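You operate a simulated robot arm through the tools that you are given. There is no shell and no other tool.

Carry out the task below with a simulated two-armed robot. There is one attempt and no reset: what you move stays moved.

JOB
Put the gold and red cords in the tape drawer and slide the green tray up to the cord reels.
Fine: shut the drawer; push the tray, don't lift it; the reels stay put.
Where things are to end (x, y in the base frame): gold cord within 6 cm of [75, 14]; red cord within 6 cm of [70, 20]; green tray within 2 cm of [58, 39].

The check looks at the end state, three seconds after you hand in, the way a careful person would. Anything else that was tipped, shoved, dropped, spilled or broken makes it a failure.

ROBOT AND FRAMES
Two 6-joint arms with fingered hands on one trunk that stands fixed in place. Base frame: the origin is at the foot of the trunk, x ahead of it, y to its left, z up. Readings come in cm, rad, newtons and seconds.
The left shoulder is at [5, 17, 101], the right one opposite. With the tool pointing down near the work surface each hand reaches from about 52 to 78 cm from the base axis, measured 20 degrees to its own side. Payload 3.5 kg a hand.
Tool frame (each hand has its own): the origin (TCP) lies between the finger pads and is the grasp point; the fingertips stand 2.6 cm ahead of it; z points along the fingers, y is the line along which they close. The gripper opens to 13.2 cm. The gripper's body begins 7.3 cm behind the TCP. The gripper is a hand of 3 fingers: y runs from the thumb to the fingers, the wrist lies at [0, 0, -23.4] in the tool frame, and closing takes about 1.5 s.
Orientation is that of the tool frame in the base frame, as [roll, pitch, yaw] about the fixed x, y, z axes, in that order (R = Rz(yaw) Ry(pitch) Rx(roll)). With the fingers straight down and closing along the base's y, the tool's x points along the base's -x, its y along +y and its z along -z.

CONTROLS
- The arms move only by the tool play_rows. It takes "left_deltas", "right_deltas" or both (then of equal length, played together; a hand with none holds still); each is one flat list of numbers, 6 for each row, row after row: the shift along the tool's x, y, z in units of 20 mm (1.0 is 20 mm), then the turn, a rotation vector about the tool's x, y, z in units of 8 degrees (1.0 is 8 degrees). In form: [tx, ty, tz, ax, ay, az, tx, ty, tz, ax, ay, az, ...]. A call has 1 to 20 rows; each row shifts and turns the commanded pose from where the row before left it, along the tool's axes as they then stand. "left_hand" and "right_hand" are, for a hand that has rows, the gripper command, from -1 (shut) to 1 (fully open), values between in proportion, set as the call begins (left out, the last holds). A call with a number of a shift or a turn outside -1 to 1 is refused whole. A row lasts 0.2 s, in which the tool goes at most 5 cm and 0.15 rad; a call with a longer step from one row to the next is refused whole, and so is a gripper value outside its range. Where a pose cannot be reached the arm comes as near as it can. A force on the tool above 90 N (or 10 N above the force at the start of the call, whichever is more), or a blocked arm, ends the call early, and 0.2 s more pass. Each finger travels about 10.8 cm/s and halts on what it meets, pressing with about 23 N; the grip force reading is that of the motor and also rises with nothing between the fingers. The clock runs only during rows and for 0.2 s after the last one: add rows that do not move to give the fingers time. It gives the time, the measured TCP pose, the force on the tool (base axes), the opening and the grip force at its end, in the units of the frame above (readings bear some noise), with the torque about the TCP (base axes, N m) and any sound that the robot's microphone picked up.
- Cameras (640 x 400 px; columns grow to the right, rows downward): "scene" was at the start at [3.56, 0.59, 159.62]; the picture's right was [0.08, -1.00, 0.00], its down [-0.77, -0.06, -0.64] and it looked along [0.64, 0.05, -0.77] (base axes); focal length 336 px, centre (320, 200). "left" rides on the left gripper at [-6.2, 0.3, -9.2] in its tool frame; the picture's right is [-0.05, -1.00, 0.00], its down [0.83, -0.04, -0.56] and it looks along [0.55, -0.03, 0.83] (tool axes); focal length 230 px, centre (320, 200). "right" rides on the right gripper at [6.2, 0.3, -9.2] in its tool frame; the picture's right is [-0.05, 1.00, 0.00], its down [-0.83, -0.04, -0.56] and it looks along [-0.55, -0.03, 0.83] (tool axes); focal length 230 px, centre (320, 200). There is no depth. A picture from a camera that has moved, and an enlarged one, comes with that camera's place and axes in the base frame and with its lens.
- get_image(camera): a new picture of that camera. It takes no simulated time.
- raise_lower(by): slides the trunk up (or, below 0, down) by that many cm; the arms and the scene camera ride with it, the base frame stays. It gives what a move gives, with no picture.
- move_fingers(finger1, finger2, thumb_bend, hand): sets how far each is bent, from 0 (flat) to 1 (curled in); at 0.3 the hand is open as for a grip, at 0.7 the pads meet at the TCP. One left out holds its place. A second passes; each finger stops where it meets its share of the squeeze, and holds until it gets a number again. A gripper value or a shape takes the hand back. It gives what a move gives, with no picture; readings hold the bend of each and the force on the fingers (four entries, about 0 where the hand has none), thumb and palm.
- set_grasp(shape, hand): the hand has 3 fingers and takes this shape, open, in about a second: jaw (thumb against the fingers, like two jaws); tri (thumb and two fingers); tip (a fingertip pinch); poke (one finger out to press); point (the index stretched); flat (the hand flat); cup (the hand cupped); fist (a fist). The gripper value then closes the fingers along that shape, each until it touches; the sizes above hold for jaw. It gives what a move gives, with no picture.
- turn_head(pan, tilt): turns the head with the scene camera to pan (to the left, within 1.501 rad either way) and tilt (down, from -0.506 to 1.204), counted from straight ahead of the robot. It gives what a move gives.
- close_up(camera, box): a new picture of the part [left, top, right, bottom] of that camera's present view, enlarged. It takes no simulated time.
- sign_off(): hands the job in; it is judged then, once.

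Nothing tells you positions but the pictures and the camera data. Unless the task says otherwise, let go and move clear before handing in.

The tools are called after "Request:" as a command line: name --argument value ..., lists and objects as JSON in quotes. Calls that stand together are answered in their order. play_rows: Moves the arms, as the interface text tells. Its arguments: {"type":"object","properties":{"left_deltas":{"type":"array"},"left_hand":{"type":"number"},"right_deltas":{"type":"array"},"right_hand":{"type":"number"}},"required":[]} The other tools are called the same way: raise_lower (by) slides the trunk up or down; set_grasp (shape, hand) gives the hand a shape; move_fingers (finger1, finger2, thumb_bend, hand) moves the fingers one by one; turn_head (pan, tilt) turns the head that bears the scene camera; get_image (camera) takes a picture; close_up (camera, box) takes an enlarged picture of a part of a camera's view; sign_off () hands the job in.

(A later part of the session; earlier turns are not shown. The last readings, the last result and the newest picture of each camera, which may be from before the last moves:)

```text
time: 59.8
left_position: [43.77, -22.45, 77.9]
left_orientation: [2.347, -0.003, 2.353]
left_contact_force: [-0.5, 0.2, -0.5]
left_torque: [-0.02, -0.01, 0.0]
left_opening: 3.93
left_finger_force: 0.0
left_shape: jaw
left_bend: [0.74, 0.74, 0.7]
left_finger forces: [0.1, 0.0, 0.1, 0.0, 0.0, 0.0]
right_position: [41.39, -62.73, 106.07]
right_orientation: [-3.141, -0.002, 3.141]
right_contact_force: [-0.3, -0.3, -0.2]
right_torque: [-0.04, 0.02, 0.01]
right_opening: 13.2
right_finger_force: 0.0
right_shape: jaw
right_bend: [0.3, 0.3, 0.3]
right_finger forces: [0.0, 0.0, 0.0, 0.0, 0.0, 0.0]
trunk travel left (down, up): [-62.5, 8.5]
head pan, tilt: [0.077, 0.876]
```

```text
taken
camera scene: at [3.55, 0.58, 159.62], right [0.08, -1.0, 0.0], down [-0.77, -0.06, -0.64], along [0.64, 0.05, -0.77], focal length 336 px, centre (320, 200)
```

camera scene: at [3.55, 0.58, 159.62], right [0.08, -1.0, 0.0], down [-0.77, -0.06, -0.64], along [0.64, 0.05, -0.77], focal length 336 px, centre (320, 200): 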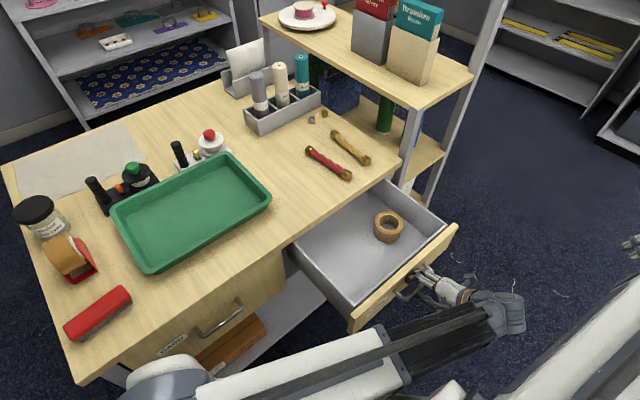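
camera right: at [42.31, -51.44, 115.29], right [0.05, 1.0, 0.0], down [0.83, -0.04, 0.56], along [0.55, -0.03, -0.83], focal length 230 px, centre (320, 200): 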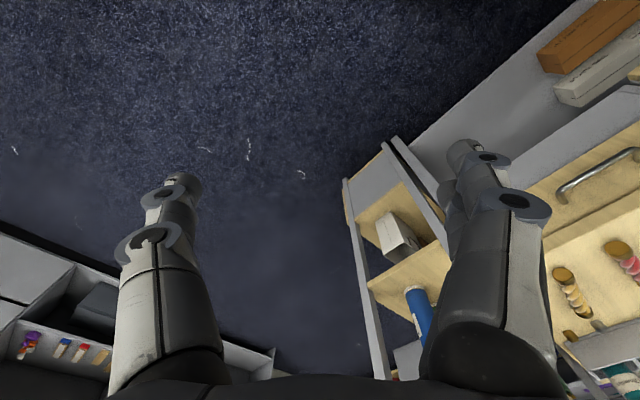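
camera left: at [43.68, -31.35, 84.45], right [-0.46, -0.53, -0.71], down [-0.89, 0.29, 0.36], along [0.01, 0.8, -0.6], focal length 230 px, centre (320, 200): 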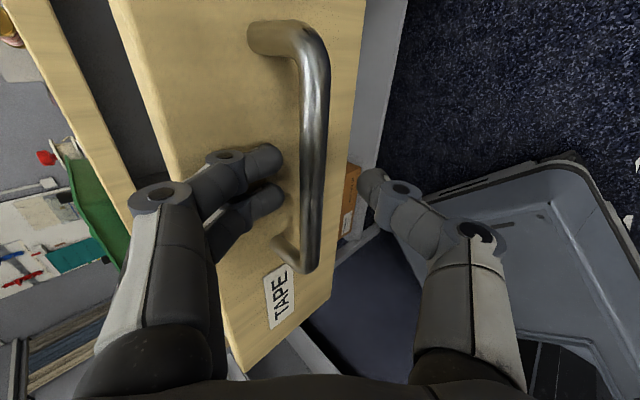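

The grip is open and the bar is clear of the fingertips. I'll back out along the tool axis.

Request:
play_rows --left_deltas '[0, 0, -0.5, 0, 0, 0, 0, 0, -0.5, 0, 0, 0, 0, 0, -0.5, 0, 0, 0, 0, 0, -0.5, 0, 0, 0, 0, 0, -0.5, 0, 0, 0, 0, 0, -0.5, 0, 0, 0]'

Request:
get_image --camera "left"

Request:
get_image --camera "scene"

```text
time: 61.2
left_position: [40.83, -25.61, 82.14]
left_orientation: [2.349, -0.004, 2.353]
left_contact_force: [0.4, -0.2, 0.0]
left_torque: [0.0, 0.0, 0.02]
left_opening: 3.96
left_finger_force: 0.0
left_shape: jaw
left_bend: [0.74, 0.74, 0.7]
left_finger forces: [0.1, 0.0, 0.0, 0.0, 0.0, 0.0]
right_position: [41.25, -62.8, 106.02]
right_orientation: [3.141, 0.0, 3.141]
right_contact_force: [-0.4, 0.5, -0.2]
right_torque: [0.0, -0.02, -0.02]
right_opening: 13.18
right_finger_force: 0.0
right_shape: jaw
right_bend: [0.3, 0.3, 0.3]
right_finger forces: [0.1, 0.0, 0.0, 0.0, 0.0, 0.0]
trunk travel left (down, up): [-62.5, 8.5]
head pan, tilt: [0.077, 0.876]
```

```text
taken
camera left: at [40.68, -34.43, 88.59], right [-0.46, -0.53, -0.71], down [-0.89, 0.29, 0.36], along [0.01, 0.8, -0.6], focal length 230 px, centre (320, 200)
```

left: 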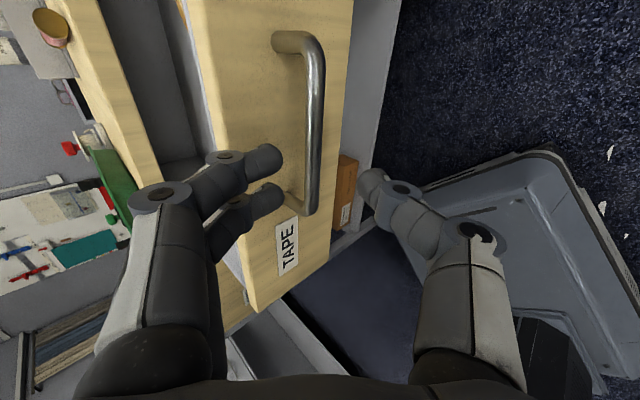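

```text
taken
camera scene: at [3.55, 0.58, 159.62], right [0.08, -1.0, 0.0], down [-0.77, -0.06, -0.64], along [0.64, 0.05, -0.77], focal length 336 px, centre (320, 200)
```

scene: 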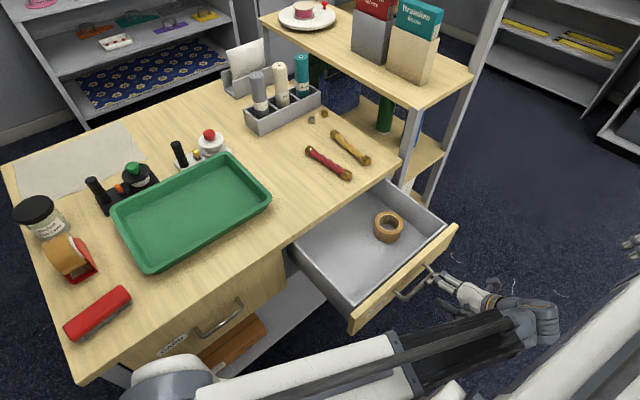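

The left hand is clear of the handle. I'll move it left and up, away from the right arm, and bring it back to a parked pose over the left of the desk.

Request:
play_rows --left_deltas '[1, 0.355, -0.35, 0, 0, 0, 1, 0.355, -0.35, 0, 0, 0, 1, 0.355, -0.35, 0, 0, 0, 1, 0.355, -0.35, 0, 0, 0, 1, 0.355, -0.35, 0, 0, 0, 1, 0.355, -0.35, 0, 0, 0, 1, 0.355, -0.35, 0, 0, 0, 1, 0.355, -0.35, 0, 0, 0, 0.5, 0.71, -0.7, 0, 0, 0, 0.5, 0.71, -0.7, 0, 0, 0, 0.5, 0.71, -0.7, 0, 0, 0, 0.5, 0.71, -0.7, 0, 0, 0, 0.5, 0.71, -0.7, 0, 0, 0, 0.5, 0.71, -0.7, 0, 0, 0, 0.5, 0.71, -0.7, 0, 0, 0, 0.5, 0.71, -0.7, 0, 0, 0, 0.5, 0.71, -0.7, 0, 0, 0, 0.5, 0.71, -0.7, 0, 0, 0]'

Request:
get_image --camera "scene"

```text
time: 63.7
left_position: [30.82, -8.56, 96.38]
left_orientation: [2.339, -0.015, 2.49]
left_contact_force: [0.6, 0.1, -0.9]
left_torque: [0.02, 0.0, -0.02]
left_opening: 3.98
left_finger_force: 0.1
left_shape: jaw
left_bend: [0.74, 0.74, 0.7]
left_finger forces: [0.1, 0.0, 0.1, 0.0, 0.1, 0.0]
left hand out of reach, approached as far as the arm can: row 12
right_position: [41.28, -62.87, 105.96]
right_orientation: [3.141, -0.001, 3.137]
right_contact_force: [0.0, 0.3, -0.1]
right_torque: [-0.01, -0.03, 0.01]
right_opening: 13.2
right_finger_force: 0.1
right_shape: jaw
right_bend: [0.3, 0.3, 0.3]
right_finger forces: [0.0, 0.1, 0.0, 0.0, 0.0, 0.0]
trunk travel left (down, up): [-62.5, 8.5]
head pan, tilt: [0.077, 0.876]
stopped in row 12 (left hand): the arm was blocked; the commanded pose is now the measured one
```

```text
taken
camera scene: at [3.57, 0.57, 159.62], right [0.08, -1.0, 0.0], down [-0.77, -0.06, -0.64], along [0.64, 0.05, -0.77], focal length 336 px, centre (320, 200)
```

scene: 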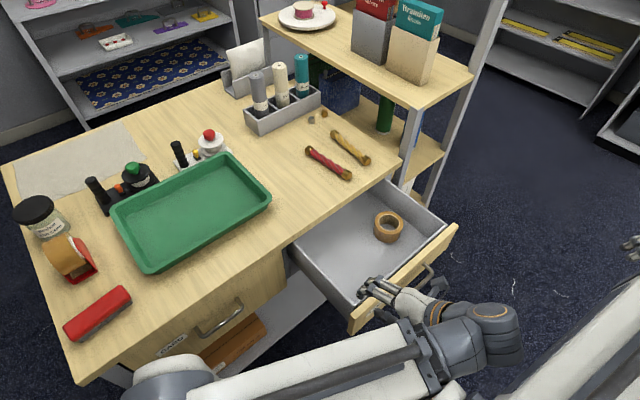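

The left arm ran into its close-in reach limit and nothing was touched. I'll move it forward and up over the desk, then straighten it.

Request:
play_rows --left_deltas '[0, 0.8, 0, 0, 0, 0, 0, 0.8, 0, 0, 0, 0, 0, 0.8, 0, 0, 0, 0, 0, 0.8, 0, 0, 0, 0, 0, 0.8, 0, 0, 0, 0, 0, 0.8, 0, 0, 0, 0, 0, 0.8, 0, 0, 0, 0, 0, 0.8, 0, 0, 0, 0, 0, 0.8, 0, 0, 0, 0, 0, 0, 0, 0.956, 0, 0, 0, 0, 0, 0.956, 0, 0, 0, 0, 0, 0.956, 0, 0, 0, 0, 0, 0.956, 0, 0, 0, 0, 0, 0.956, 0, 0, 0, 0, 0, 0.956, 0, 0]'

Request:
get_image --camera "scene"

Request:
get_image --camera "left"

```text
time: 66.9
left_position: [38.39, -3.56, 107.04]
left_orientation: [-3.139, -0.016, 2.491]
left_contact_force: [-1.0, -1.1, 0.1]
left_torque: [-0.02, 0.0, 0.01]
left_opening: 3.98
left_finger_force: 0.0
left_shape: jaw
left_bend: [0.74, 0.74, 0.7]
left_finger forces: [0.1, 0.0, 0.1, 0.1, 0.1, 0.1]
left hand out of reach, approached as far as the arm can: row 1, 2, 3, 4, 5, 7, 10
right_position: [41.29, -62.91, 106.02]
right_orientation: [-3.141, -0.001, 3.141]
right_contact_force: [0.9, 0.7, 0.7]
right_torque: [-0.01, 0.01, 0.0]
right_opening: 13.19
right_finger_force: 0.0
right_shape: jaw
right_bend: [0.3, 0.3, 0.3]
right_finger forces: [0.0, 0.1, 0.0, 0.0, 0.0, 0.1]
trunk travel left (down, up): [-62.5, 8.5]
head pan, tilt: [0.077, 0.876]
```

```text
taken
camera scene: at [3.56, 0.6, 159.62], right [0.08, -1.0, 0.0], down [-0.77, -0.06, -0.64], along [0.64, 0.05, -0.77], focal length 336 px, centre (320, 200)
```

scene: 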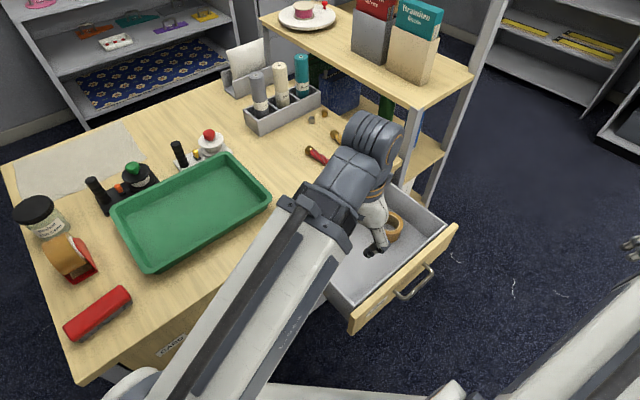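

```text
taken
camera left: at [43.82, -7.09, 116.04], right [-0.56, -0.83, 0.0], down [-0.68, 0.46, 0.57], along [-0.47, 0.32, -0.82], focal length 230 px, centre (320, 200)
```

left: 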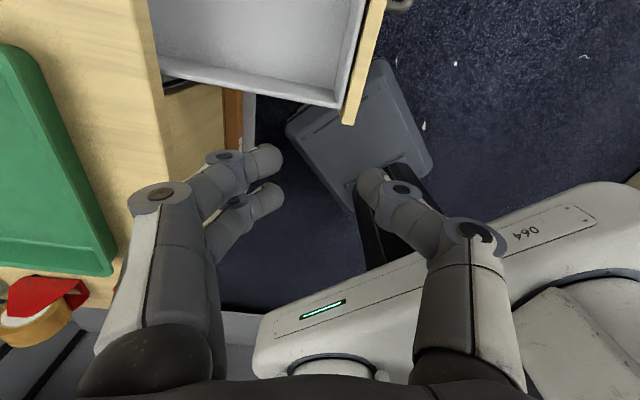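

I'll use the left hand briefly as an overhead camera to measure the open drawer and the cords before parking it.

Request:
play_rows --left_deltas '[-0.98, 0.95, -0.8, 0, 0, 0, -0.98, 0.95, -0.8, 0, 0, 0, -0.98, 0.95, -0.8, 0, 0, 0, -0.98, 0.95, -0.8, 0, 0, 0, -0.98, 0.95, -0.8, 0, 0, 0, 0, 0, 0, 0, -1, 0, 0, 0, 0, 0, -1, 0, 0, 0, 0, 0, -1, 0, 0, 0, 0, 0, -1, 0]' --left_hand 1

Request:
get_image --camera "left"

Request:
get_image --camera "scene"

```text
time: 68.9
left_position: [52.46, -1.99, 114.1]
left_orientation: [3.14, 0.547, 2.491]
left_contact_force: [-0.3, 0.4, 0.4]
left_torque: [0.01, 0.01, -0.04]
left_opening: 13.21
left_finger_force: 0.1
left_shape: jaw
left_bend: [0.3, 0.3, 0.3]
left_finger forces: [0.1, 0.0, 0.1, 0.0, 0.0, 0.1]
left hand out of reach, approached as far as the arm can: row 4, 5
right_position: [41.28, -62.7, 106.14]
right_orientation: [-3.14, 0.0, 3.14]
right_contact_force: [-0.5, 0.0, 0.1]
right_torque: [0.04, -0.02, 0.03]
right_opening: 13.21
right_finger_force: 0.2
right_shape: jaw
right_bend: [0.3, 0.3, 0.3]
right_finger forces: [0.0, 0.0, 0.0, 0.0, 0.0, 0.0]
trunk travel left (down, up): [-62.5, 8.5]
head pan, tilt: [0.077, 0.876]
```

```text
taken
camera left: at [53.04, -2.08, 125.17], right [-0.57, -0.82, 0.03], down [-0.82, 0.57, 0.04], along [-0.05, 0.0, -1.0], focal length 230 px, centre (320, 200)
```

left: 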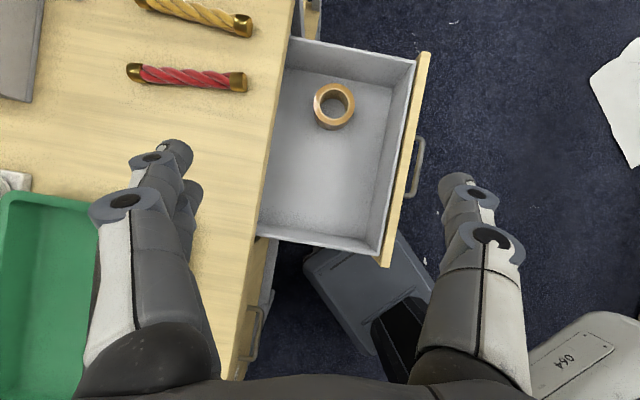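

```text
taken
camera scene: at [3.53, 0.6, 159.62], right [0.08, -1.0, 0.0], down [-0.77, -0.06, -0.64], along [0.64, 0.05, -0.77], focal length 336 px, centre (320, 200)
```

scene: 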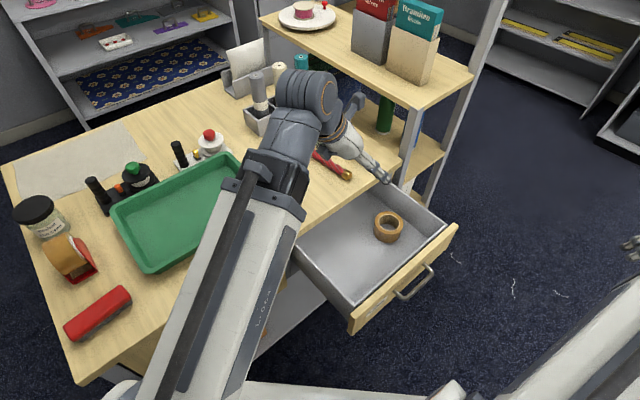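

From above, the red cord is centred near (79, 4) and gold near (86.5, -3). The tape roll is at about (65, -15) in the drawer, and the left half of the drawer is free. The left arm can reach both the red cord and the drawer with a 35° forward tilt, so I'll turn it to that orientation now.

Request:
play_rows --left_deltas '[0, 0, 0, 0, 1, 0, 0, 0, 0, 0, 1, 0, 0, 0, 0, 0, 1, 0, 0, 0, 0, 0, 1, 0, 0, 0, 0.3, 0, 0, -0.97, 0, 0, 0.3, 0, 0, -0.97, 0, 0, 0.3, 0, 0, -0.97, 0, 0, 0.3, 0, 0, -0.97, 0, 0, 0.3, 0, 0, -0.97, 0, 0, 0.3, 0, 0, -0.97, 0, 0, 0.3, 0, 0, -0.97, 0, 0, 0.3, 0, 0, -0.97, 0, 0, 0.3, 0, 0, -0.97, 0, 0, 0.3, 0, 0, -0.97, 0, 0, 0.3, 0, 0, -0.97, 0, 0, 0, 0, -0.875, 0, 0, 0, 0, 0, -0.875, 0, 0, 0, 0, 0, -0.875, 0, 0, 0, 0, 0, -0.875, 0, 0, 0, 0, 0, -0.875, 0]'

Request:
get_image --camera "left"

Request:
get_image --camera "scene"

```text
time: 73.1
left_position: [52.46, -1.92, 107.66]
left_orientation: [3.122, 0.612, -2.314]
left_contact_force: [0.0, 0.3, 0.3]
left_torque: [0.03, 0.0, -0.02]
left_opening: 13.17
left_finger_force: 0.1
left_shape: jaw
left_bend: [0.3, 0.3, 0.3]
left_finger forces: [0.1, 0.0, 0.0, 0.0, 0.0, 0.1]
right_position: [41.21, -62.83, 106.11]
right_orientation: [3.141, 0.0, 3.139]
right_contact_force: [0.0, 0.6, 0.5]
right_torque: [0.0, 0.0, 0.0]
right_opening: 13.2
right_finger_force: 0.0
right_shape: jaw
right_bend: [0.3, 0.3, 0.3]
right_finger forces: [0.0, 0.0, 0.0, 0.0, 0.0, 0.0]
trunk travel left (down, up): [-62.5, 8.5]
head pan, tilt: [0.077, 0.876]
```

```text
taken
camera left: at [52.18, -2.08, 118.62], right [0.77, -0.64, 0.01], down [-0.64, -0.77, -0.02], along [0.03, 0.01, -1.0], focal length 230 px, centre (320, 200)
```

left: 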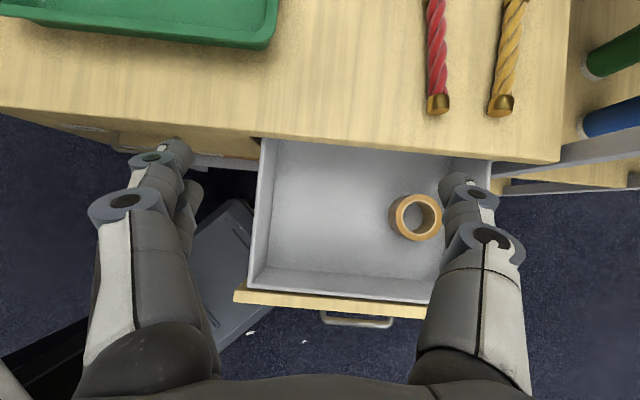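

```text
taken
camera scene: at [3.55, 0.57, 159.62], right [0.08, -1.0, 0.0], down [-0.77, -0.06, -0.64], along [0.64, 0.05, -0.77], focal length 336 px, centre (320, 200)
```

scene: 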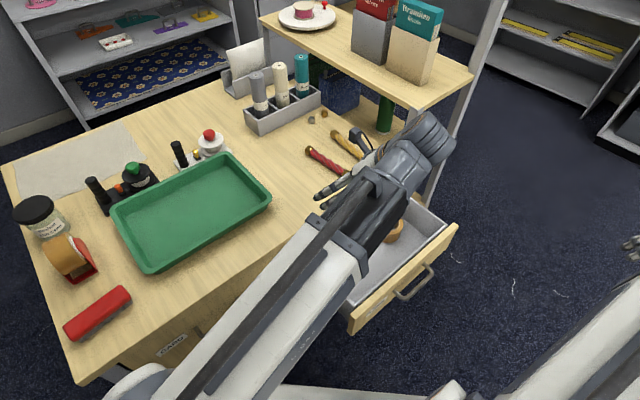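

The view confirms the red cord's near end at about (73.8, -2.4) and its centre near (79, 4). I'll move the left hand to a pre-grasp point behind and above the cord.

Request:
play_rows --left_deltas '[-0.276, -0.785, 0.95, 0, 0, 0, -0.276, -0.785, 0.95, 0, 0, 0, -0.276, -0.785, 0.95, 0, 0, 0, -0.276, -0.785, 0.95, 0, 0, 0, -0.276, -0.785, 0.95, 0, 0, 0, -0.276, -0.785, 0.95, 0, 0, 0, -0.276, -0.785, 0.95, 0, 0, 0, -0.276, -0.785, 0.95, 0, 0, 0, -0.276, -0.785, 0.95, 0, 0, 0, -0.276, -0.785, 0.95, 0, 0, 0]'

Request:
get_image --camera "left"

Request:
get_image --camera "scene"

```text
time: 75.3
left_position: [74.12, -1.01, 94.91]
left_orientation: [3.123, 0.61, -2.314]
left_contact_force: [0.0, -1.0, -0.4]
left_torque: [-0.01, 0.0, 0.0]
left_opening: 13.18
left_finger_force: 0.1
left_shape: jaw
left_bend: [0.3, 0.3, 0.3]
left_finger forces: [0.0, 0.1, 0.1, 0.1, 0.1, 0.1]
right_position: [41.26, -62.86, 105.85]
right_orientation: [-3.14, 0.0, 3.139]
right_contact_force: [1.0, -0.4, 0.4]
right_torque: [-0.01, -0.02, -0.05]
right_opening: 13.17
right_finger_force: 0.1
right_shape: jaw
right_bend: [0.3, 0.3, 0.3]
right_finger forces: [0.0, 0.0, 0.1, 0.1, 0.0, 0.0]
trunk travel left (down, up): [-62.5, 8.5]
head pan, tilt: [0.077, 0.876]
```

```text
taken
camera left: at [74.11, -1.17, 105.84], right [0.77, -0.64, 0.01], down [-0.64, -0.77, -0.02], along [0.02, 0.01, -1.0], focal length 230 px, centre (320, 200)
```

left: 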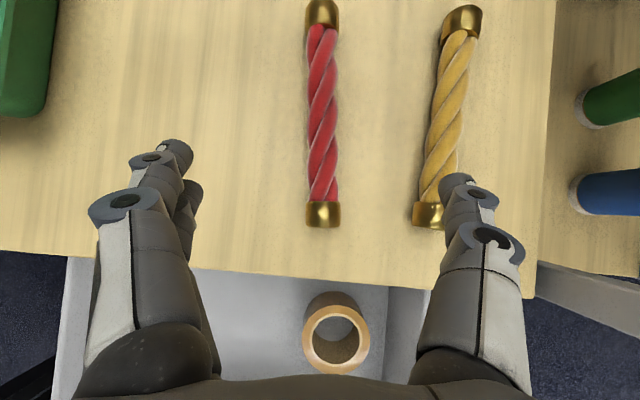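

```text
taken
camera scene: at [3.58, 0.58, 159.62], right [0.08, -1.0, 0.0], down [-0.77, -0.06, -0.64], along [0.64, 0.05, -0.77], focal length 336 px, centre (320, 200)
```

scene: 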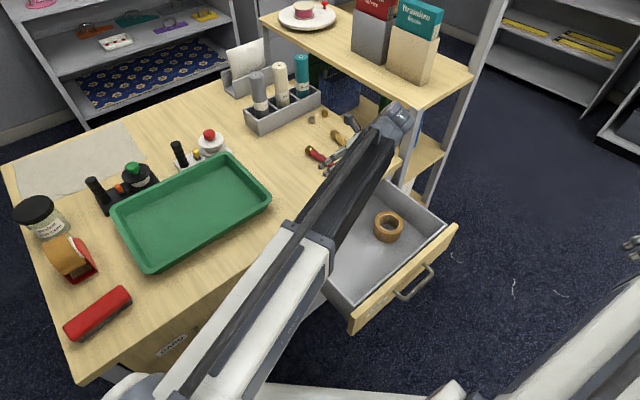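

The cord is lined up between thumb and fingers. I'll narrow the opening to about 8 cm so the thumb stays clear of the gold cord, and go down along the tool axis.

Request:
play_rows --left_deltas '[0, 0, 0, 0, 0, 0, 0, 0, 0, 0, 0, 0, 0, 0, 0, 0, 0, 0, -0.135, 0, 0.9, 0, 0, 0, -0.135, 0, 0.9, 0, 0, 0, -0.135, 0, 0.9, 0, 0, 0]' --left_hand 0.212

Request:
get_image --camera "left"

Request:
close_up --camera "scene" --box '[290, 100, 430, 190]'

```text
time: 76.7
left_position: [76.64, 1.77, 90.97]
left_orientation: [3.122, 0.61, -2.313]
left_contact_force: [0.6, 0.2, 0.7]
left_torque: [-0.02, 0.03, 0.0]
left_opening: 8.05
left_finger_force: 0.1
left_shape: jaw
left_bend: [0.71, 0.71, 0.71]
left_finger forces: [0.0, 0.0, 0.1, 0.0, 0.1, 0.0]
right_position: [41.23, -62.77, 106.02]
right_orientation: [-3.14, 0.0, 3.14]
right_contact_force: [0.5, 0.3, 0.4]
right_torque: [0.02, 0.03, 0.0]
right_opening: 13.2
right_finger_force: 0.1
right_shape: jaw
right_bend: [0.3, 0.3, 0.3]
right_finger forces: [0.0, 0.1, 0.1, 0.0, 0.0, 0.1]
trunk travel left (down, up): [-62.5, 8.5]
head pan, tilt: [0.077, 0.876]
```

```text
taken
camera left: at [76.59, 1.7, 101.95], right [0.77, -0.64, 0.01], down [-0.64, -0.77, -0.02], along [0.02, 0.01, -1.0], focal length 230 px, centre (320, 200)
```

left: 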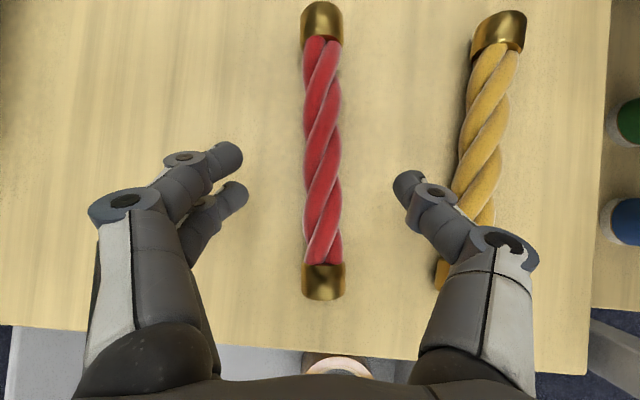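

```text
4.44 times, centred on (360, 145) of scene
camera zoom: at [3.56, 0.58, 159.62], right [0.08, -1.0, 0.0], down [-0.77, -0.06, -0.64], along [0.64, 0.05, -0.77], focal length 1494 px, centre (142, 444)
```

zoom: 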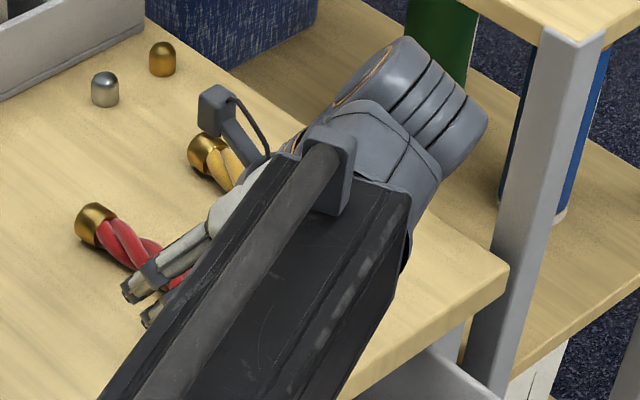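

The red cord is between the open fingers, with a little clearance to the gold one. I'll nudge the hand slightly left, lower the last 2 cm and then close.

Request:
play_rows --left_deltas '[0, 0.3, 0, 0, 0, 0, 0, 0, 0.5, 0, 0, 0, 0, 0, 0.5, 0, 0, 0, 0, 0, 0.3, 0, 0, 0]'

Request:
get_image --camera "left"

Request:
close_up --camera "scene" --box '[290, 100, 430, 190]'

```text
time: 77.7
left_position: [77.12, 3.43, 89.08]
left_orientation: [3.122, 0.61, -2.314]
left_contact_force: [0.3, -0.8, 2.9]
left_torque: [0.11, 0.12, 0.04]
left_opening: 8.03
left_finger_force: 0.0
left_shape: jaw
left_bend: [0.71, 0.71, 0.71]
left_finger forces: [0.0, 3.0, 0.0, 0.0, 0.1, 0.0]
right_position: [41.27, -62.76, 105.89]
right_orientation: [3.14, 0.001, 3.139]
right_contact_force: [-0.2, -0.1, 0.1]
right_torque: [-0.01, -0.01, 0.01]
right_opening: 13.19
right_finger_force: 0.1
right_shape: jaw
right_bend: [0.3, 0.3, 0.3]
right_finger forces: [0.1, 0.0, 0.1, 0.0, 0.0, 0.1]
trunk travel left (down, up): [-62.5, 8.5]
head pan, tilt: [0.077, 0.876]
```

```text
taken
camera left: at [77.01, 3.29, 100.01], right [0.77, -0.64, 0.01], down [-0.64, -0.77, -0.02], along [0.03, 0.01, -1.0], focal length 230 px, centre (320, 200)
```

left: 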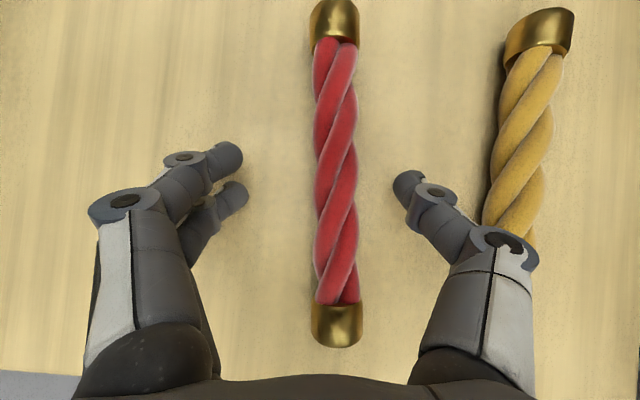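

```text
4.44 times, centred on (360, 145) of scene
camera zoom: at [3.51, 0.57, 159.63], right [0.08, -1.0, 0.0], down [-0.77, -0.06, -0.64], along [0.64, 0.05, -0.77], focal length 1494 px, centre (142, 444)
```

zoom: 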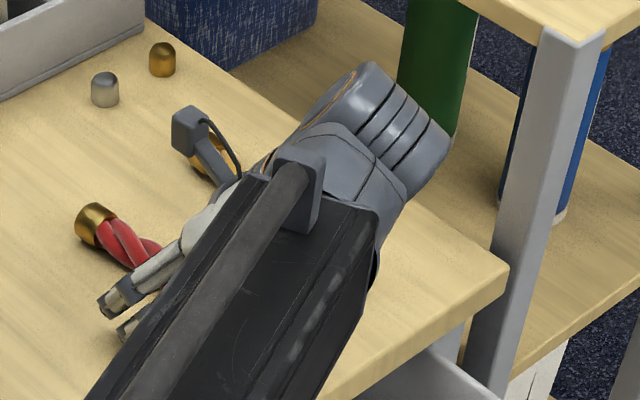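

A light touch of 3 N shows the fingertips at the desktop. I'll ease up a hair and close on the red cord.

Request:
play_rows --left_deltas '[0, 0, -0.12, 0, 0, 0, 0, 0, 0, 0, 0, 0, 0, 0, 0, 0, 0, 0, 0, 0, 0, 0, 0, 0, 0, 0, 0, 0, 0, 0, 0, 0, 0, 0, 0, 0, 0, 0, 0, 0, 0, 0, 0, 0, 0, 0, 0, 0]' --left_hand -1

Request:
get_image --camera "left"

```text
time: 79.5
left_position: [77.04, 3.3, 89.3]
left_orientation: [3.124, 0.611, -2.315]
left_contact_force: [0.2, -3.2, 10.1]
left_torque: [0.19, -0.08, 0.14]
left_opening: 1.74
left_finger_force: 22.9
left_shape: jaw
left_bend: [0.58, 0.76, 0.7]
left_finger forces: [21.3, 2.4, 0.1, 0.0, 26.0, 0.1]
right_position: [41.16, -62.82, 105.94]
right_orientation: [3.141, 0.0, -3.142]
right_contact_force: [-0.8, 0.6, -0.5]
right_torque: [0.0, -0.03, -0.01]
right_opening: 13.19
right_finger_force: 0.1
right_shape: jaw
right_bend: [0.3, 0.3, 0.3]
right_finger forces: [0.0, 0.1, 0.0, 0.1, 0.1, 0.0]
trunk travel left (down, up): [-62.5, 8.5]
head pan, tilt: [0.077, 0.876]
```

```text
taken
camera left: at [76.88, 3.22, 100.22], right [0.77, -0.64, 0.01], down [-0.64, -0.77, -0.02], along [0.03, 0.01, -1.0], focal length 230 px, centre (320, 200)
```

left: 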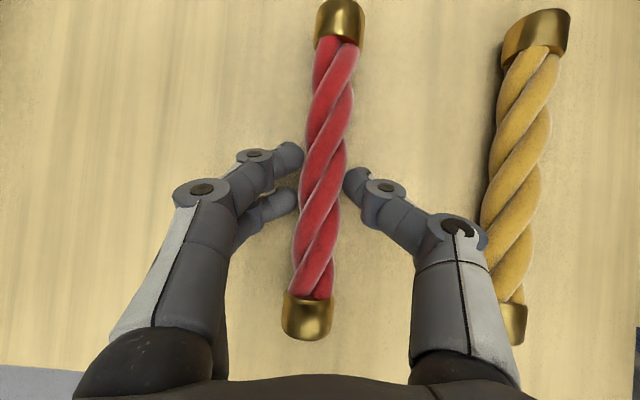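

The cord is held between thumb and finger. I'll lift slowly straight up a few centimetres and check that it stays level.

Request:
play_rows --left_deltas '[-0.2875, 0, -0.409, 0, 0, 0, -0.2875, 0, -0.409, 0, 0, 0, -0.2875, 0, -0.409, 0, 0, 0, -0.2875, 0, -0.409, 0, 0, 0]'

Request:
get_image --camera "left"

Request:
close_up --camera "scene" --box '[280, 90, 440, 190]'

Request:
get_image --camera "right"

```text
time: 80.5
left_position: [77.13, 3.37, 93.08]
left_orientation: [3.124, 0.608, -2.314]
left_contact_force: [-0.2, 0.3, -1.3]
left_torque: [-0.05, -0.01, -0.01]
left_opening: 1.56
left_finger_force: 22.9
left_shape: jaw
left_bend: [0.55, 0.76, 0.7]
left_finger forces: [19.8, 3.9, 0.1, 0.1, 23.7, 0.0]
right_position: [41.25, -62.85, 106.04]
right_orientation: [-3.14, 0.001, 3.141]
right_contact_force: [-0.5, 0.3, 0.5]
right_torque: [-0.04, 0.02, -0.03]
right_opening: 13.17
right_finger_force: 0.0
right_shape: jaw
right_bend: [0.3, 0.3, 0.3]
right_finger forces: [0.0, 0.0, 0.1, 0.1, 0.1, 0.0]
trunk travel left (down, up): [-62.5, 8.5]
head pan, tilt: [0.077, 0.876]
```

```text
taken
camera left: at [77.0, 3.23, 104.12], right [0.77, -0.64, 0.01], down [-0.64, -0.77, -0.02], along [0.02, 0.01, -1.0], focal length 230 px, centre (320, 200)
```

left: 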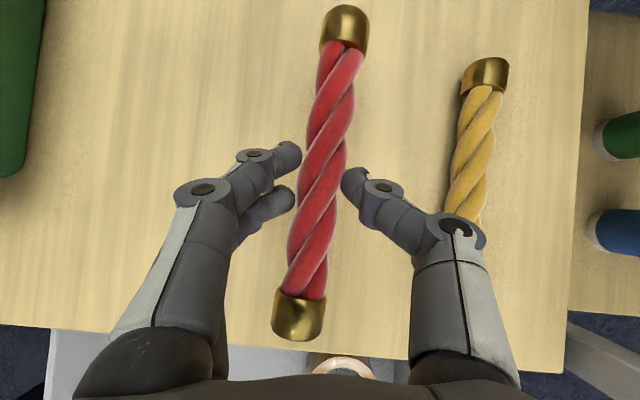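

```text
4.00 times, centred on (360, 140) of scene
camera zoom: at [3.56, 0.59, 159.62], right [0.08, -1.0, 0.0], down [-0.77, -0.06, -0.64], along [0.64, 0.05, -0.77], focal length 1345 px, centre (160, 440)
```

zoom: 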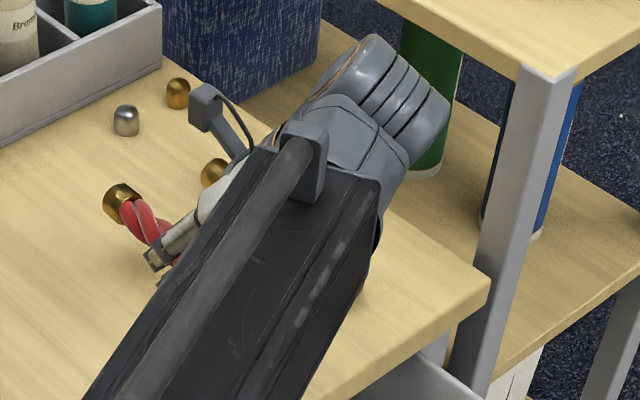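

```text
taken
camera right: at [35.12, -62.37, 115.15], right [0.05, 1.0, 0.0], down [0.83, -0.04, 0.56], along [0.55, -0.03, -0.83], focal length 230 px, centre (320, 200)
```

right: 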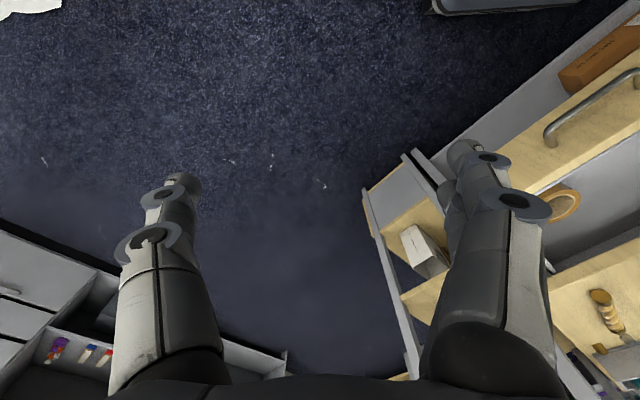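

The red cord is lifted and level. I'll raise it a bit more and carry it over the open drawer's left half.

Request:
play_rows --left_deltas '[-0.48, 0, -0.68, 0, 0, 0, -0.48, 0, -0.68, 0, 0, 0, -0.48, 0, -0.68, 0, 0, 0, 0.622, 0.565, -0.437, 0, 0, 0, 0.622, 0.565, -0.437, 0, 0, 0, 0.622, 0.565, -0.437, 0, 0, 0, 0.622, 0.565, -0.437, 0, 0, 0, 0.622, 0.565, -0.437, 0, 0, 0, 0.622, 0.565, -0.437, 0, 0, 0, 0.622, 0.565, -0.437, 0, 0, 0, 0.622, 0.565, -0.437, 0, 0, 0, 0.622, 0.565, -0.437, 0, 0, 0, 0.622, 0.565, -0.437, 0, 0, 0, 0.622, 0.565, -0.437, 0, 0, 0, 0.622, 0.565, -0.437, 0, 0, 0, 0.622, 0.565, -0.437, 0, 0, 0, 0.622, 0.565, -0.437, 0, 0, 0, 0.622, 0.565, -0.437, 0, 0, 0]'

Request:
get_image --camera "left"

Request:
get_image --camera "scene"

```text
time: 84.3
left_position: [50.18, -1.08, 99.27]
left_orientation: [3.12, 0.607, -2.321]
left_contact_force: [0.2, -0.2, -0.5]
left_torque: [0.01, 0.0, -0.02]
left_opening: 1.56
left_finger_force: 23.1
left_shape: jaw
left_bend: [0.55, 0.76, 0.7]
left_finger forces: [19.8, 3.9, 0.0, 0.0, 23.7, 0.0]
left hand out of reach, approached as far as the arm can: row 17, 18
right_position: [41.34, -62.77, 105.92]
right_orientation: [-3.141, 0.001, 3.14]
right_contact_force: [0.5, -0.1, 1.1]
right_torque: [-0.01, -0.01, -0.01]
right_opening: 13.2
right_finger_force: 0.0
right_shape: jaw
right_bend: [0.3, 0.3, 0.3]
right_finger forces: [0.1, 0.1, 0.0, 0.0, 0.0, 0.1]
trunk travel left (down, up): [-62.5, 8.5]
head pan, tilt: [0.077, 0.876]
```

```text
taken
camera left: at [50.04, -1.21, 110.33], right [0.77, -0.64, 0.01], down [-0.64, -0.77, -0.02], along [0.02, 0.01, -1.0], focal length 230 px, centre (320, 200)
```

left: 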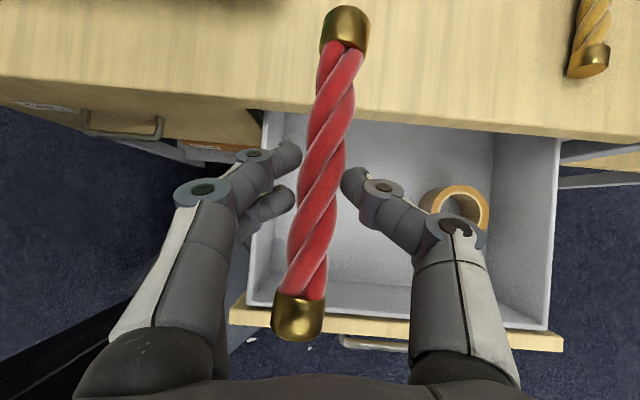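

```text
taken
camera scene: at [3.55, 0.59, 159.62], right [0.08, -1.0, 0.0], down [-0.77, -0.06, -0.64], along [0.64, 0.05, -0.77], focal length 336 px, centre (320, 200)
```

scene: 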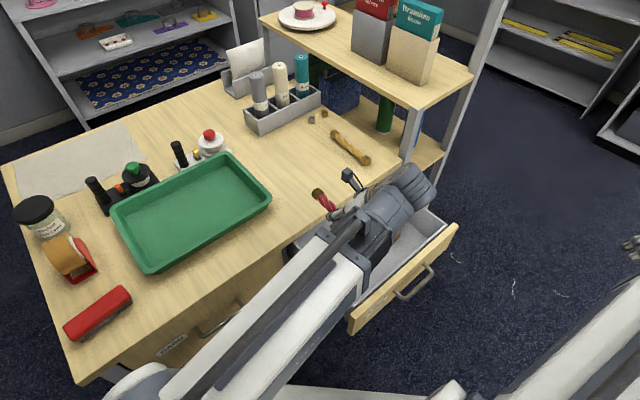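

I'm holding the cord over the drawer, but its far end still overlaps the desk edge by a hair and the arm is near its close-in limit. I'll try easing back 2.4 cm and partly down to see whether the pose is reached.

Request:
play_rows --left_deltas '[0.54, 0, 0.353, 0, 0, 0, 0.54, 0, 0.353, 0, 0, 0, 0.54, 0, 0.353, 0, 0, 0, 0.54, 0, 0.353, 0, 0, 0, 0.54, 0, 0.353, 0, 0, 0]'

Request:
get_image --camera "left"

```text
time: 85.5
left_position: [50.99, 0.75, 96.29]
left_orientation: [3.119, 0.606, -2.323]
left_contact_force: [0.3, 0.0, -0.7]
left_torque: [-0.02, 0.04, 0.01]
left_opening: 1.62
left_finger_force: 23.2
left_shape: jaw
left_bend: [0.55, 0.76, 0.7]
left_finger forces: [19.9, 3.9, 0.0, 0.1, 23.6, 0.0]
left hand out of reach, approached as far as the arm can: row 1, 2, 3, 4, 5
right_position: [41.33, -62.77, 106.02]
right_orientation: [-3.141, 0.001, 3.14]
right_contact_force: [-0.1, -0.5, 0.5]
right_torque: [0.0, -0.03, -0.02]
right_opening: 13.2
right_finger_force: 0.2
right_shape: jaw
right_bend: [0.3, 0.3, 0.3]
right_finger forces: [0.0, 0.0, 0.0, 0.1, 0.0, 0.0]
trunk travel left (down, up): [-62.5, 8.5]
head pan, tilt: [0.077, 0.876]
```

```text
taken
camera left: at [50.89, 0.63, 107.27], right [0.77, -0.64, 0.01], down [-0.64, -0.77, -0.02], along [0.02, 0.01, -1.0], focal length 230 px, centre (320, 200)
```

left: 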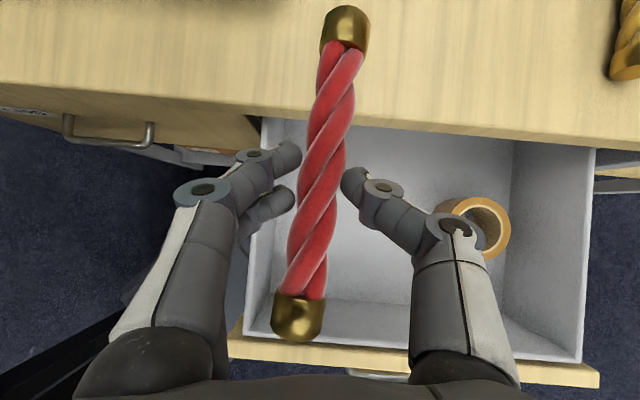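

The arm behaves like a telescoping link with a minimum length, so I need more vertical offset to place this close in. I'll raise the hand well up, then lower the trunk so the shoulder sits lower and the reach works.

Request:
play_rows --left_deltas '[-0.663, 0, -0.944, 0, 0, 0, -0.663, 0, -0.944, 0, 0, 0, -0.663, 0, -0.944, 0, 0, 0, -0.663, 0, -0.944, 0, 0, 0, -0.663, 0, -0.944, 0, 0, 0, -0.663, 0, -0.944, 0, 0, 0, -0.663, 0, -0.944, 0, 0, 0, -0.663, 0, -0.944, 0, 0, 0, -0.663, 0, -0.944, 0, 0, 0, -0.663, 0, -0.944, 0, 0, 0, -0.663, 0, -0.944, 0, 0, 0, -0.663, 0, -0.944, 0, 0, 0, -0.663, 0, -0.944, 0, 0, 0]'

Request:
get_image --camera "left"

Request:
get_image --camera "right"

Request:
get_image --camera "scene"

```text
time: 88.3
left_position: [51.29, 0.44, 126.41]
left_orientation: [3.122, 0.608, -2.316]
left_contact_force: [-0.2, 0.0, -0.8]
left_torque: [-0.02, 0.03, 0.01]
left_opening: 1.55
left_finger_force: 22.5
left_shape: jaw
left_bend: [0.55, 0.76, 0.7]
left_finger forces: [19.7, 4.0, 0.0, 0.0, 23.5, 0.1]
right_position: [41.24, -62.82, 106.03]
right_orientation: [-3.141, -0.002, 3.139]
right_contact_force: [-0.7, -0.6, -0.1]
right_torque: [0.0, -0.01, -0.03]
right_opening: 13.19
right_finger_force: 0.0
right_shape: jaw
right_bend: [0.3, 0.3, 0.3]
right_finger forces: [0.1, 0.0, 0.1, 0.1, 0.1, 0.1]
trunk travel left (down, up): [-62.5, 8.5]
head pan, tilt: [0.077, 0.876]
```

```text
taken
camera left: at [51.09, 0.28, 137.39], right [0.77, -0.64, 0.01], down [-0.64, -0.77, -0.02], along [0.02, 0.01, -1.0], focal length 230 px, centre (320, 200)
```

left: 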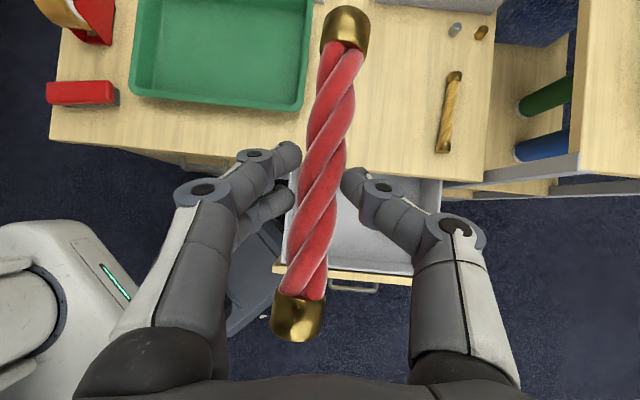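

```text
taken
camera right: at [35.11, -62.37, 115.16], right [0.05, 1.0, 0.0], down [0.83, -0.04, 0.56], along [0.55, -0.03, -0.83], focal length 230 px, centre (320, 200)
```

right: 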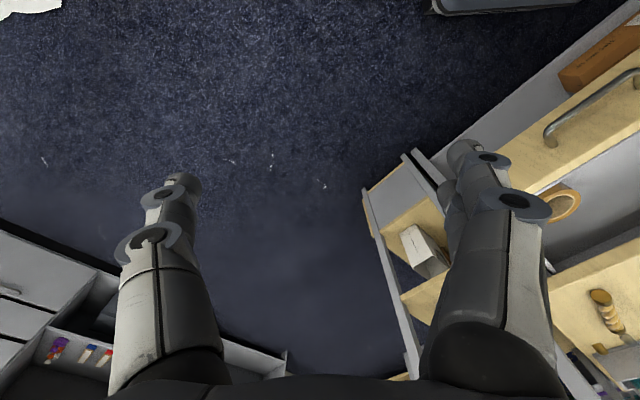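

```text
taken
camera scene: at [3.55, 0.58, 159.62], right [0.08, -1.0, 0.0], down [-0.77, -0.06, -0.64], along [0.64, 0.05, -0.77], focal length 336 px, centre (320, 200)
```

scene: 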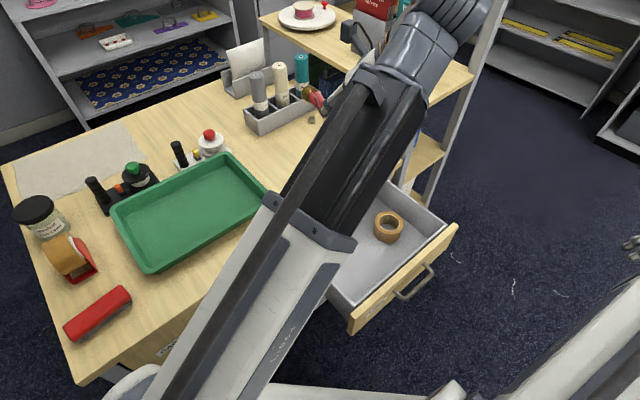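

The arm is indeed telescoping, and the cord is still held firmly. I'll lower the trunk in two steps, with the space below both hands clear.

Request:
raise_lower --by -15

Request:
get_image --camera "left"

Request:
get_image --camera "scene"

```text
time: 90.0
left_position: [51.21, 0.29, 111.4]
left_orientation: [3.123, 0.61, -2.316]
left_contact_force: [-1.1, 0.1, -1.4]
left_torque: [0.0, 0.0, -0.01]
left_opening: 1.58
left_finger_force: 23.4
left_shape: jaw
left_bend: [0.55, 0.76, 0.7]
left_finger forces: [19.7, 4.0, 0.0, 0.0, 23.6, 0.0]
right_position: [41.23, -62.85, 90.94]
right_orientation: [3.141, 0.002, 3.138]
right_contact_force: [-0.2, 0.2, -0.5]
right_torque: [-0.01, -0.02, -0.01]
right_opening: 13.17
right_finger_force: 0.2
right_shape: jaw
right_bend: [0.3, 0.3, 0.3]
right_finger forces: [0.1, 0.0, 0.0, 0.1, 0.1, 0.0]
trunk travel left (down, up): [-47.5, 23.5]
head pan, tilt: [0.077, 0.876]
```

```text
taken
camera left: at [51.09, 0.28, 122.36], right [0.77, -0.64, 0.01], down [-0.64, -0.77, -0.02], along [0.02, 0.01, -1.0], focal length 230 px, centre (320, 200)
```

left: 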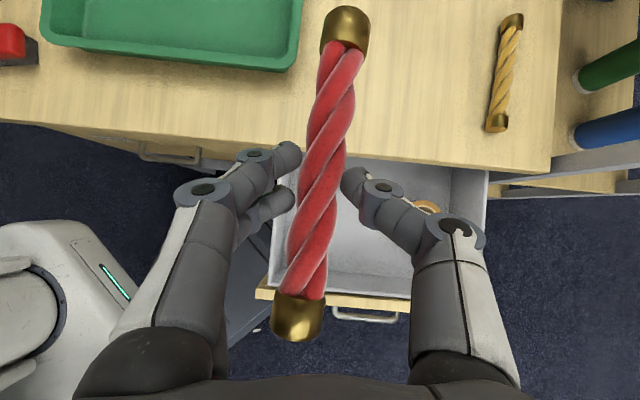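

```text
taken
camera scene: at [3.55, 0.59, 144.63], right [0.08, -1.0, 0.0], down [-0.77, -0.06, -0.64], along [0.64, 0.05, -0.77], focal length 336 px, centre (320, 200)
```

scene: 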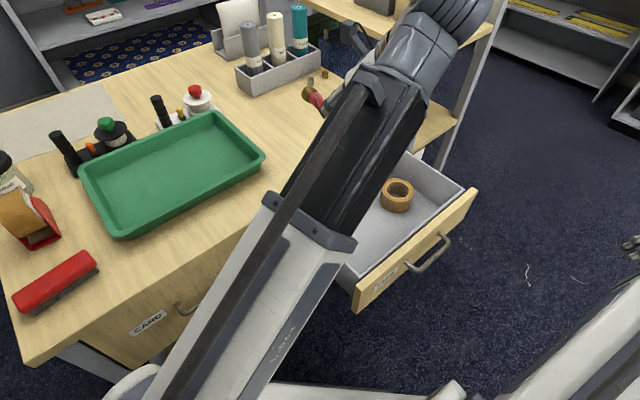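

That went smoothly; I'll lower another 15 cm.

Request:
raise_lower --by -15

Request:
get_image --camera "left"

Request:
get_image --camera "scene"

```text
time: 91.8
left_position: [51.26, 0.38, 96.4]
left_orientation: [3.122, 0.608, -2.313]
left_contact_force: [-0.3, -0.4, -1.2]
left_torque: [-0.02, 0.03, 0.02]
left_opening: 1.57
left_finger_force: 23.4
left_shape: jaw
left_bend: [0.55, 0.76, 0.7]
left_finger forces: [19.8, 3.9, 0.1, 0.0, 23.6, 0.1]
right_position: [41.17, -62.74, 76.0]
right_orientation: [-3.141, 0.002, 3.139]
right_contact_force: [0.5, -0.2, 0.6]
right_torque: [-0.01, 0.02, -0.02]
right_opening: 13.2
right_finger_force: 0.1
right_shape: jaw
right_bend: [0.3, 0.3, 0.3]
right_finger forces: [0.0, 0.1, 0.1, 0.1, 0.0, 0.1]
trunk travel left (down, up): [-32.5, 38.5]
head pan, tilt: [0.077, 0.876]
```

```text
taken
camera left: at [51.09, 0.28, 107.36], right [0.77, -0.64, 0.01], down [-0.64, -0.77, -0.02], along [0.02, 0.01, -1.0], focal length 230 px, centre (320, 200)
```

left: 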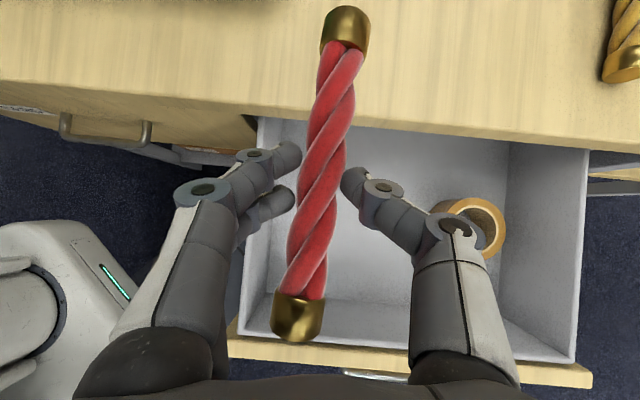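

```text
taken
camera scene: at [3.55, 0.59, 129.63], right [0.08, -1.0, 0.0], down [-0.77, -0.06, -0.64], along [0.64, 0.05, -0.77], focal length 336 px, centre (320, 200)
```

scene: 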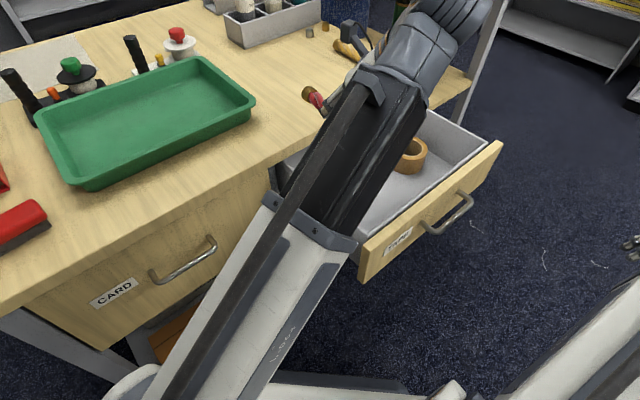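

The trunk is now a bit lower than needed, and the arm tube passes above the drawer's front corner. I'll raise it 5 cm for more clearance, then shift to the drop point.

Request:
raise_lower --by 5

Request:
play_rows --left_deltas '[0.41, 0.05, -0.288, 0, 0, 0, 0.41, 0.05, -0.288, 0, 0, 0, 0.41, 0.05, -0.288, 0, 0, 0, 0.46, 0, 0.654, 0, 0, 0, 0.46, 0, 0.654, 0, 0, 0, 0.46, 0, 0.654, 0, 0, 0, 0.46, 0, 0.654, 0, 0, 0, 0.46, 0, 0.654, 0, 0, 0]'

Request:
get_image --camera "left"

Request:
get_image --camera "scene"

```text
time: 92.7
left_position: [51.13, 0.4, 101.45]
left_orientation: [3.124, 0.608, -2.314]
left_contact_force: [0.3, -1.1, -0.9]
left_torque: [-0.02, 0.02, -0.01]
left_opening: 1.58
left_finger_force: 23.4
left_shape: jaw
left_bend: [0.55, 0.76, 0.7]
left_finger forces: [19.8, 4.0, 0.0, 0.1, 23.6, 0.1]
right_position: [41.27, -62.84, 81.06]
right_orientation: [3.141, 0.0, 3.14]
right_contact_force: [-0.6, 0.2, -0.1]
right_torque: [0.01, -0.03, 0.02]
right_opening: 13.21
right_finger_force: 0.0
right_shape: jaw
right_bend: [0.3, 0.3, 0.3]
right_finger forces: [0.0, 0.0, 0.1, 0.0, 0.0, 0.0]
trunk travel left (down, up): [-37.5, 33.5]
head pan, tilt: [0.077, 0.876]
```

```text
time: 94.5
left_position: [49.95, -1.23, 92.37]
left_orientation: [3.121, 0.61, -2.315]
left_contact_force: [-0.5, -0.2, -0.7]
left_torque: [0.0, 0.02, 0.0]
left_opening: 1.57
left_finger_force: 22.9
left_shape: jaw
left_bend: [0.54, 0.76, 0.7]
left_finger forces: [19.7, 4.0, 0.1, 0.1, 23.6, 0.1]
left hand out of reach, approached as far as the arm can: row 2, 3
right_position: [41.12, -62.78, 81.01]
right_orientation: [3.141, 0.0, -3.141]
right_contact_force: [0.3, 0.7, 0.3]
right_torque: [0.0, -0.03, -0.01]
right_opening: 13.17
right_finger_force: 0.1
right_shape: jaw
right_bend: [0.3, 0.3, 0.3]
right_finger forces: [0.0, 0.1, 0.0, 0.0, 0.0, 0.0]
trunk travel left (down, up): [-37.5, 33.5]
head pan, tilt: [0.077, 0.876]
```

```text
taken
camera left: at [49.88, -1.38, 103.38], right [0.77, -0.64, 0.01], down [-0.64, -0.77, -0.02], along [0.02, 0.01, -1.0], focal length 230 px, centre (320, 200)
```

left: 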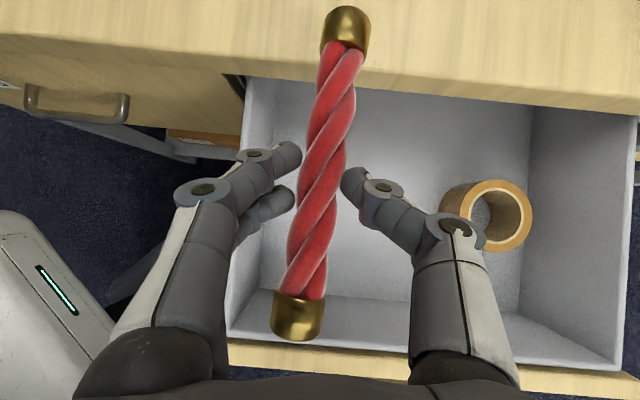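

```text
taken
camera scene: at [3.56, 0.58, 134.62], right [0.08, -1.0, 0.0], down [-0.77, -0.06, -0.64], along [0.64, 0.05, -0.77], focal length 336 px, centre (320, 200)
```

scene: 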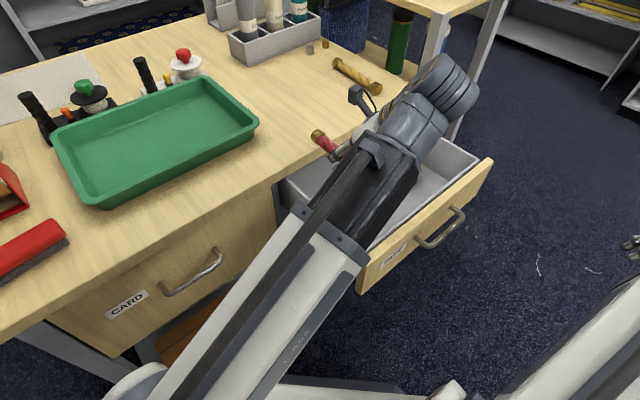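

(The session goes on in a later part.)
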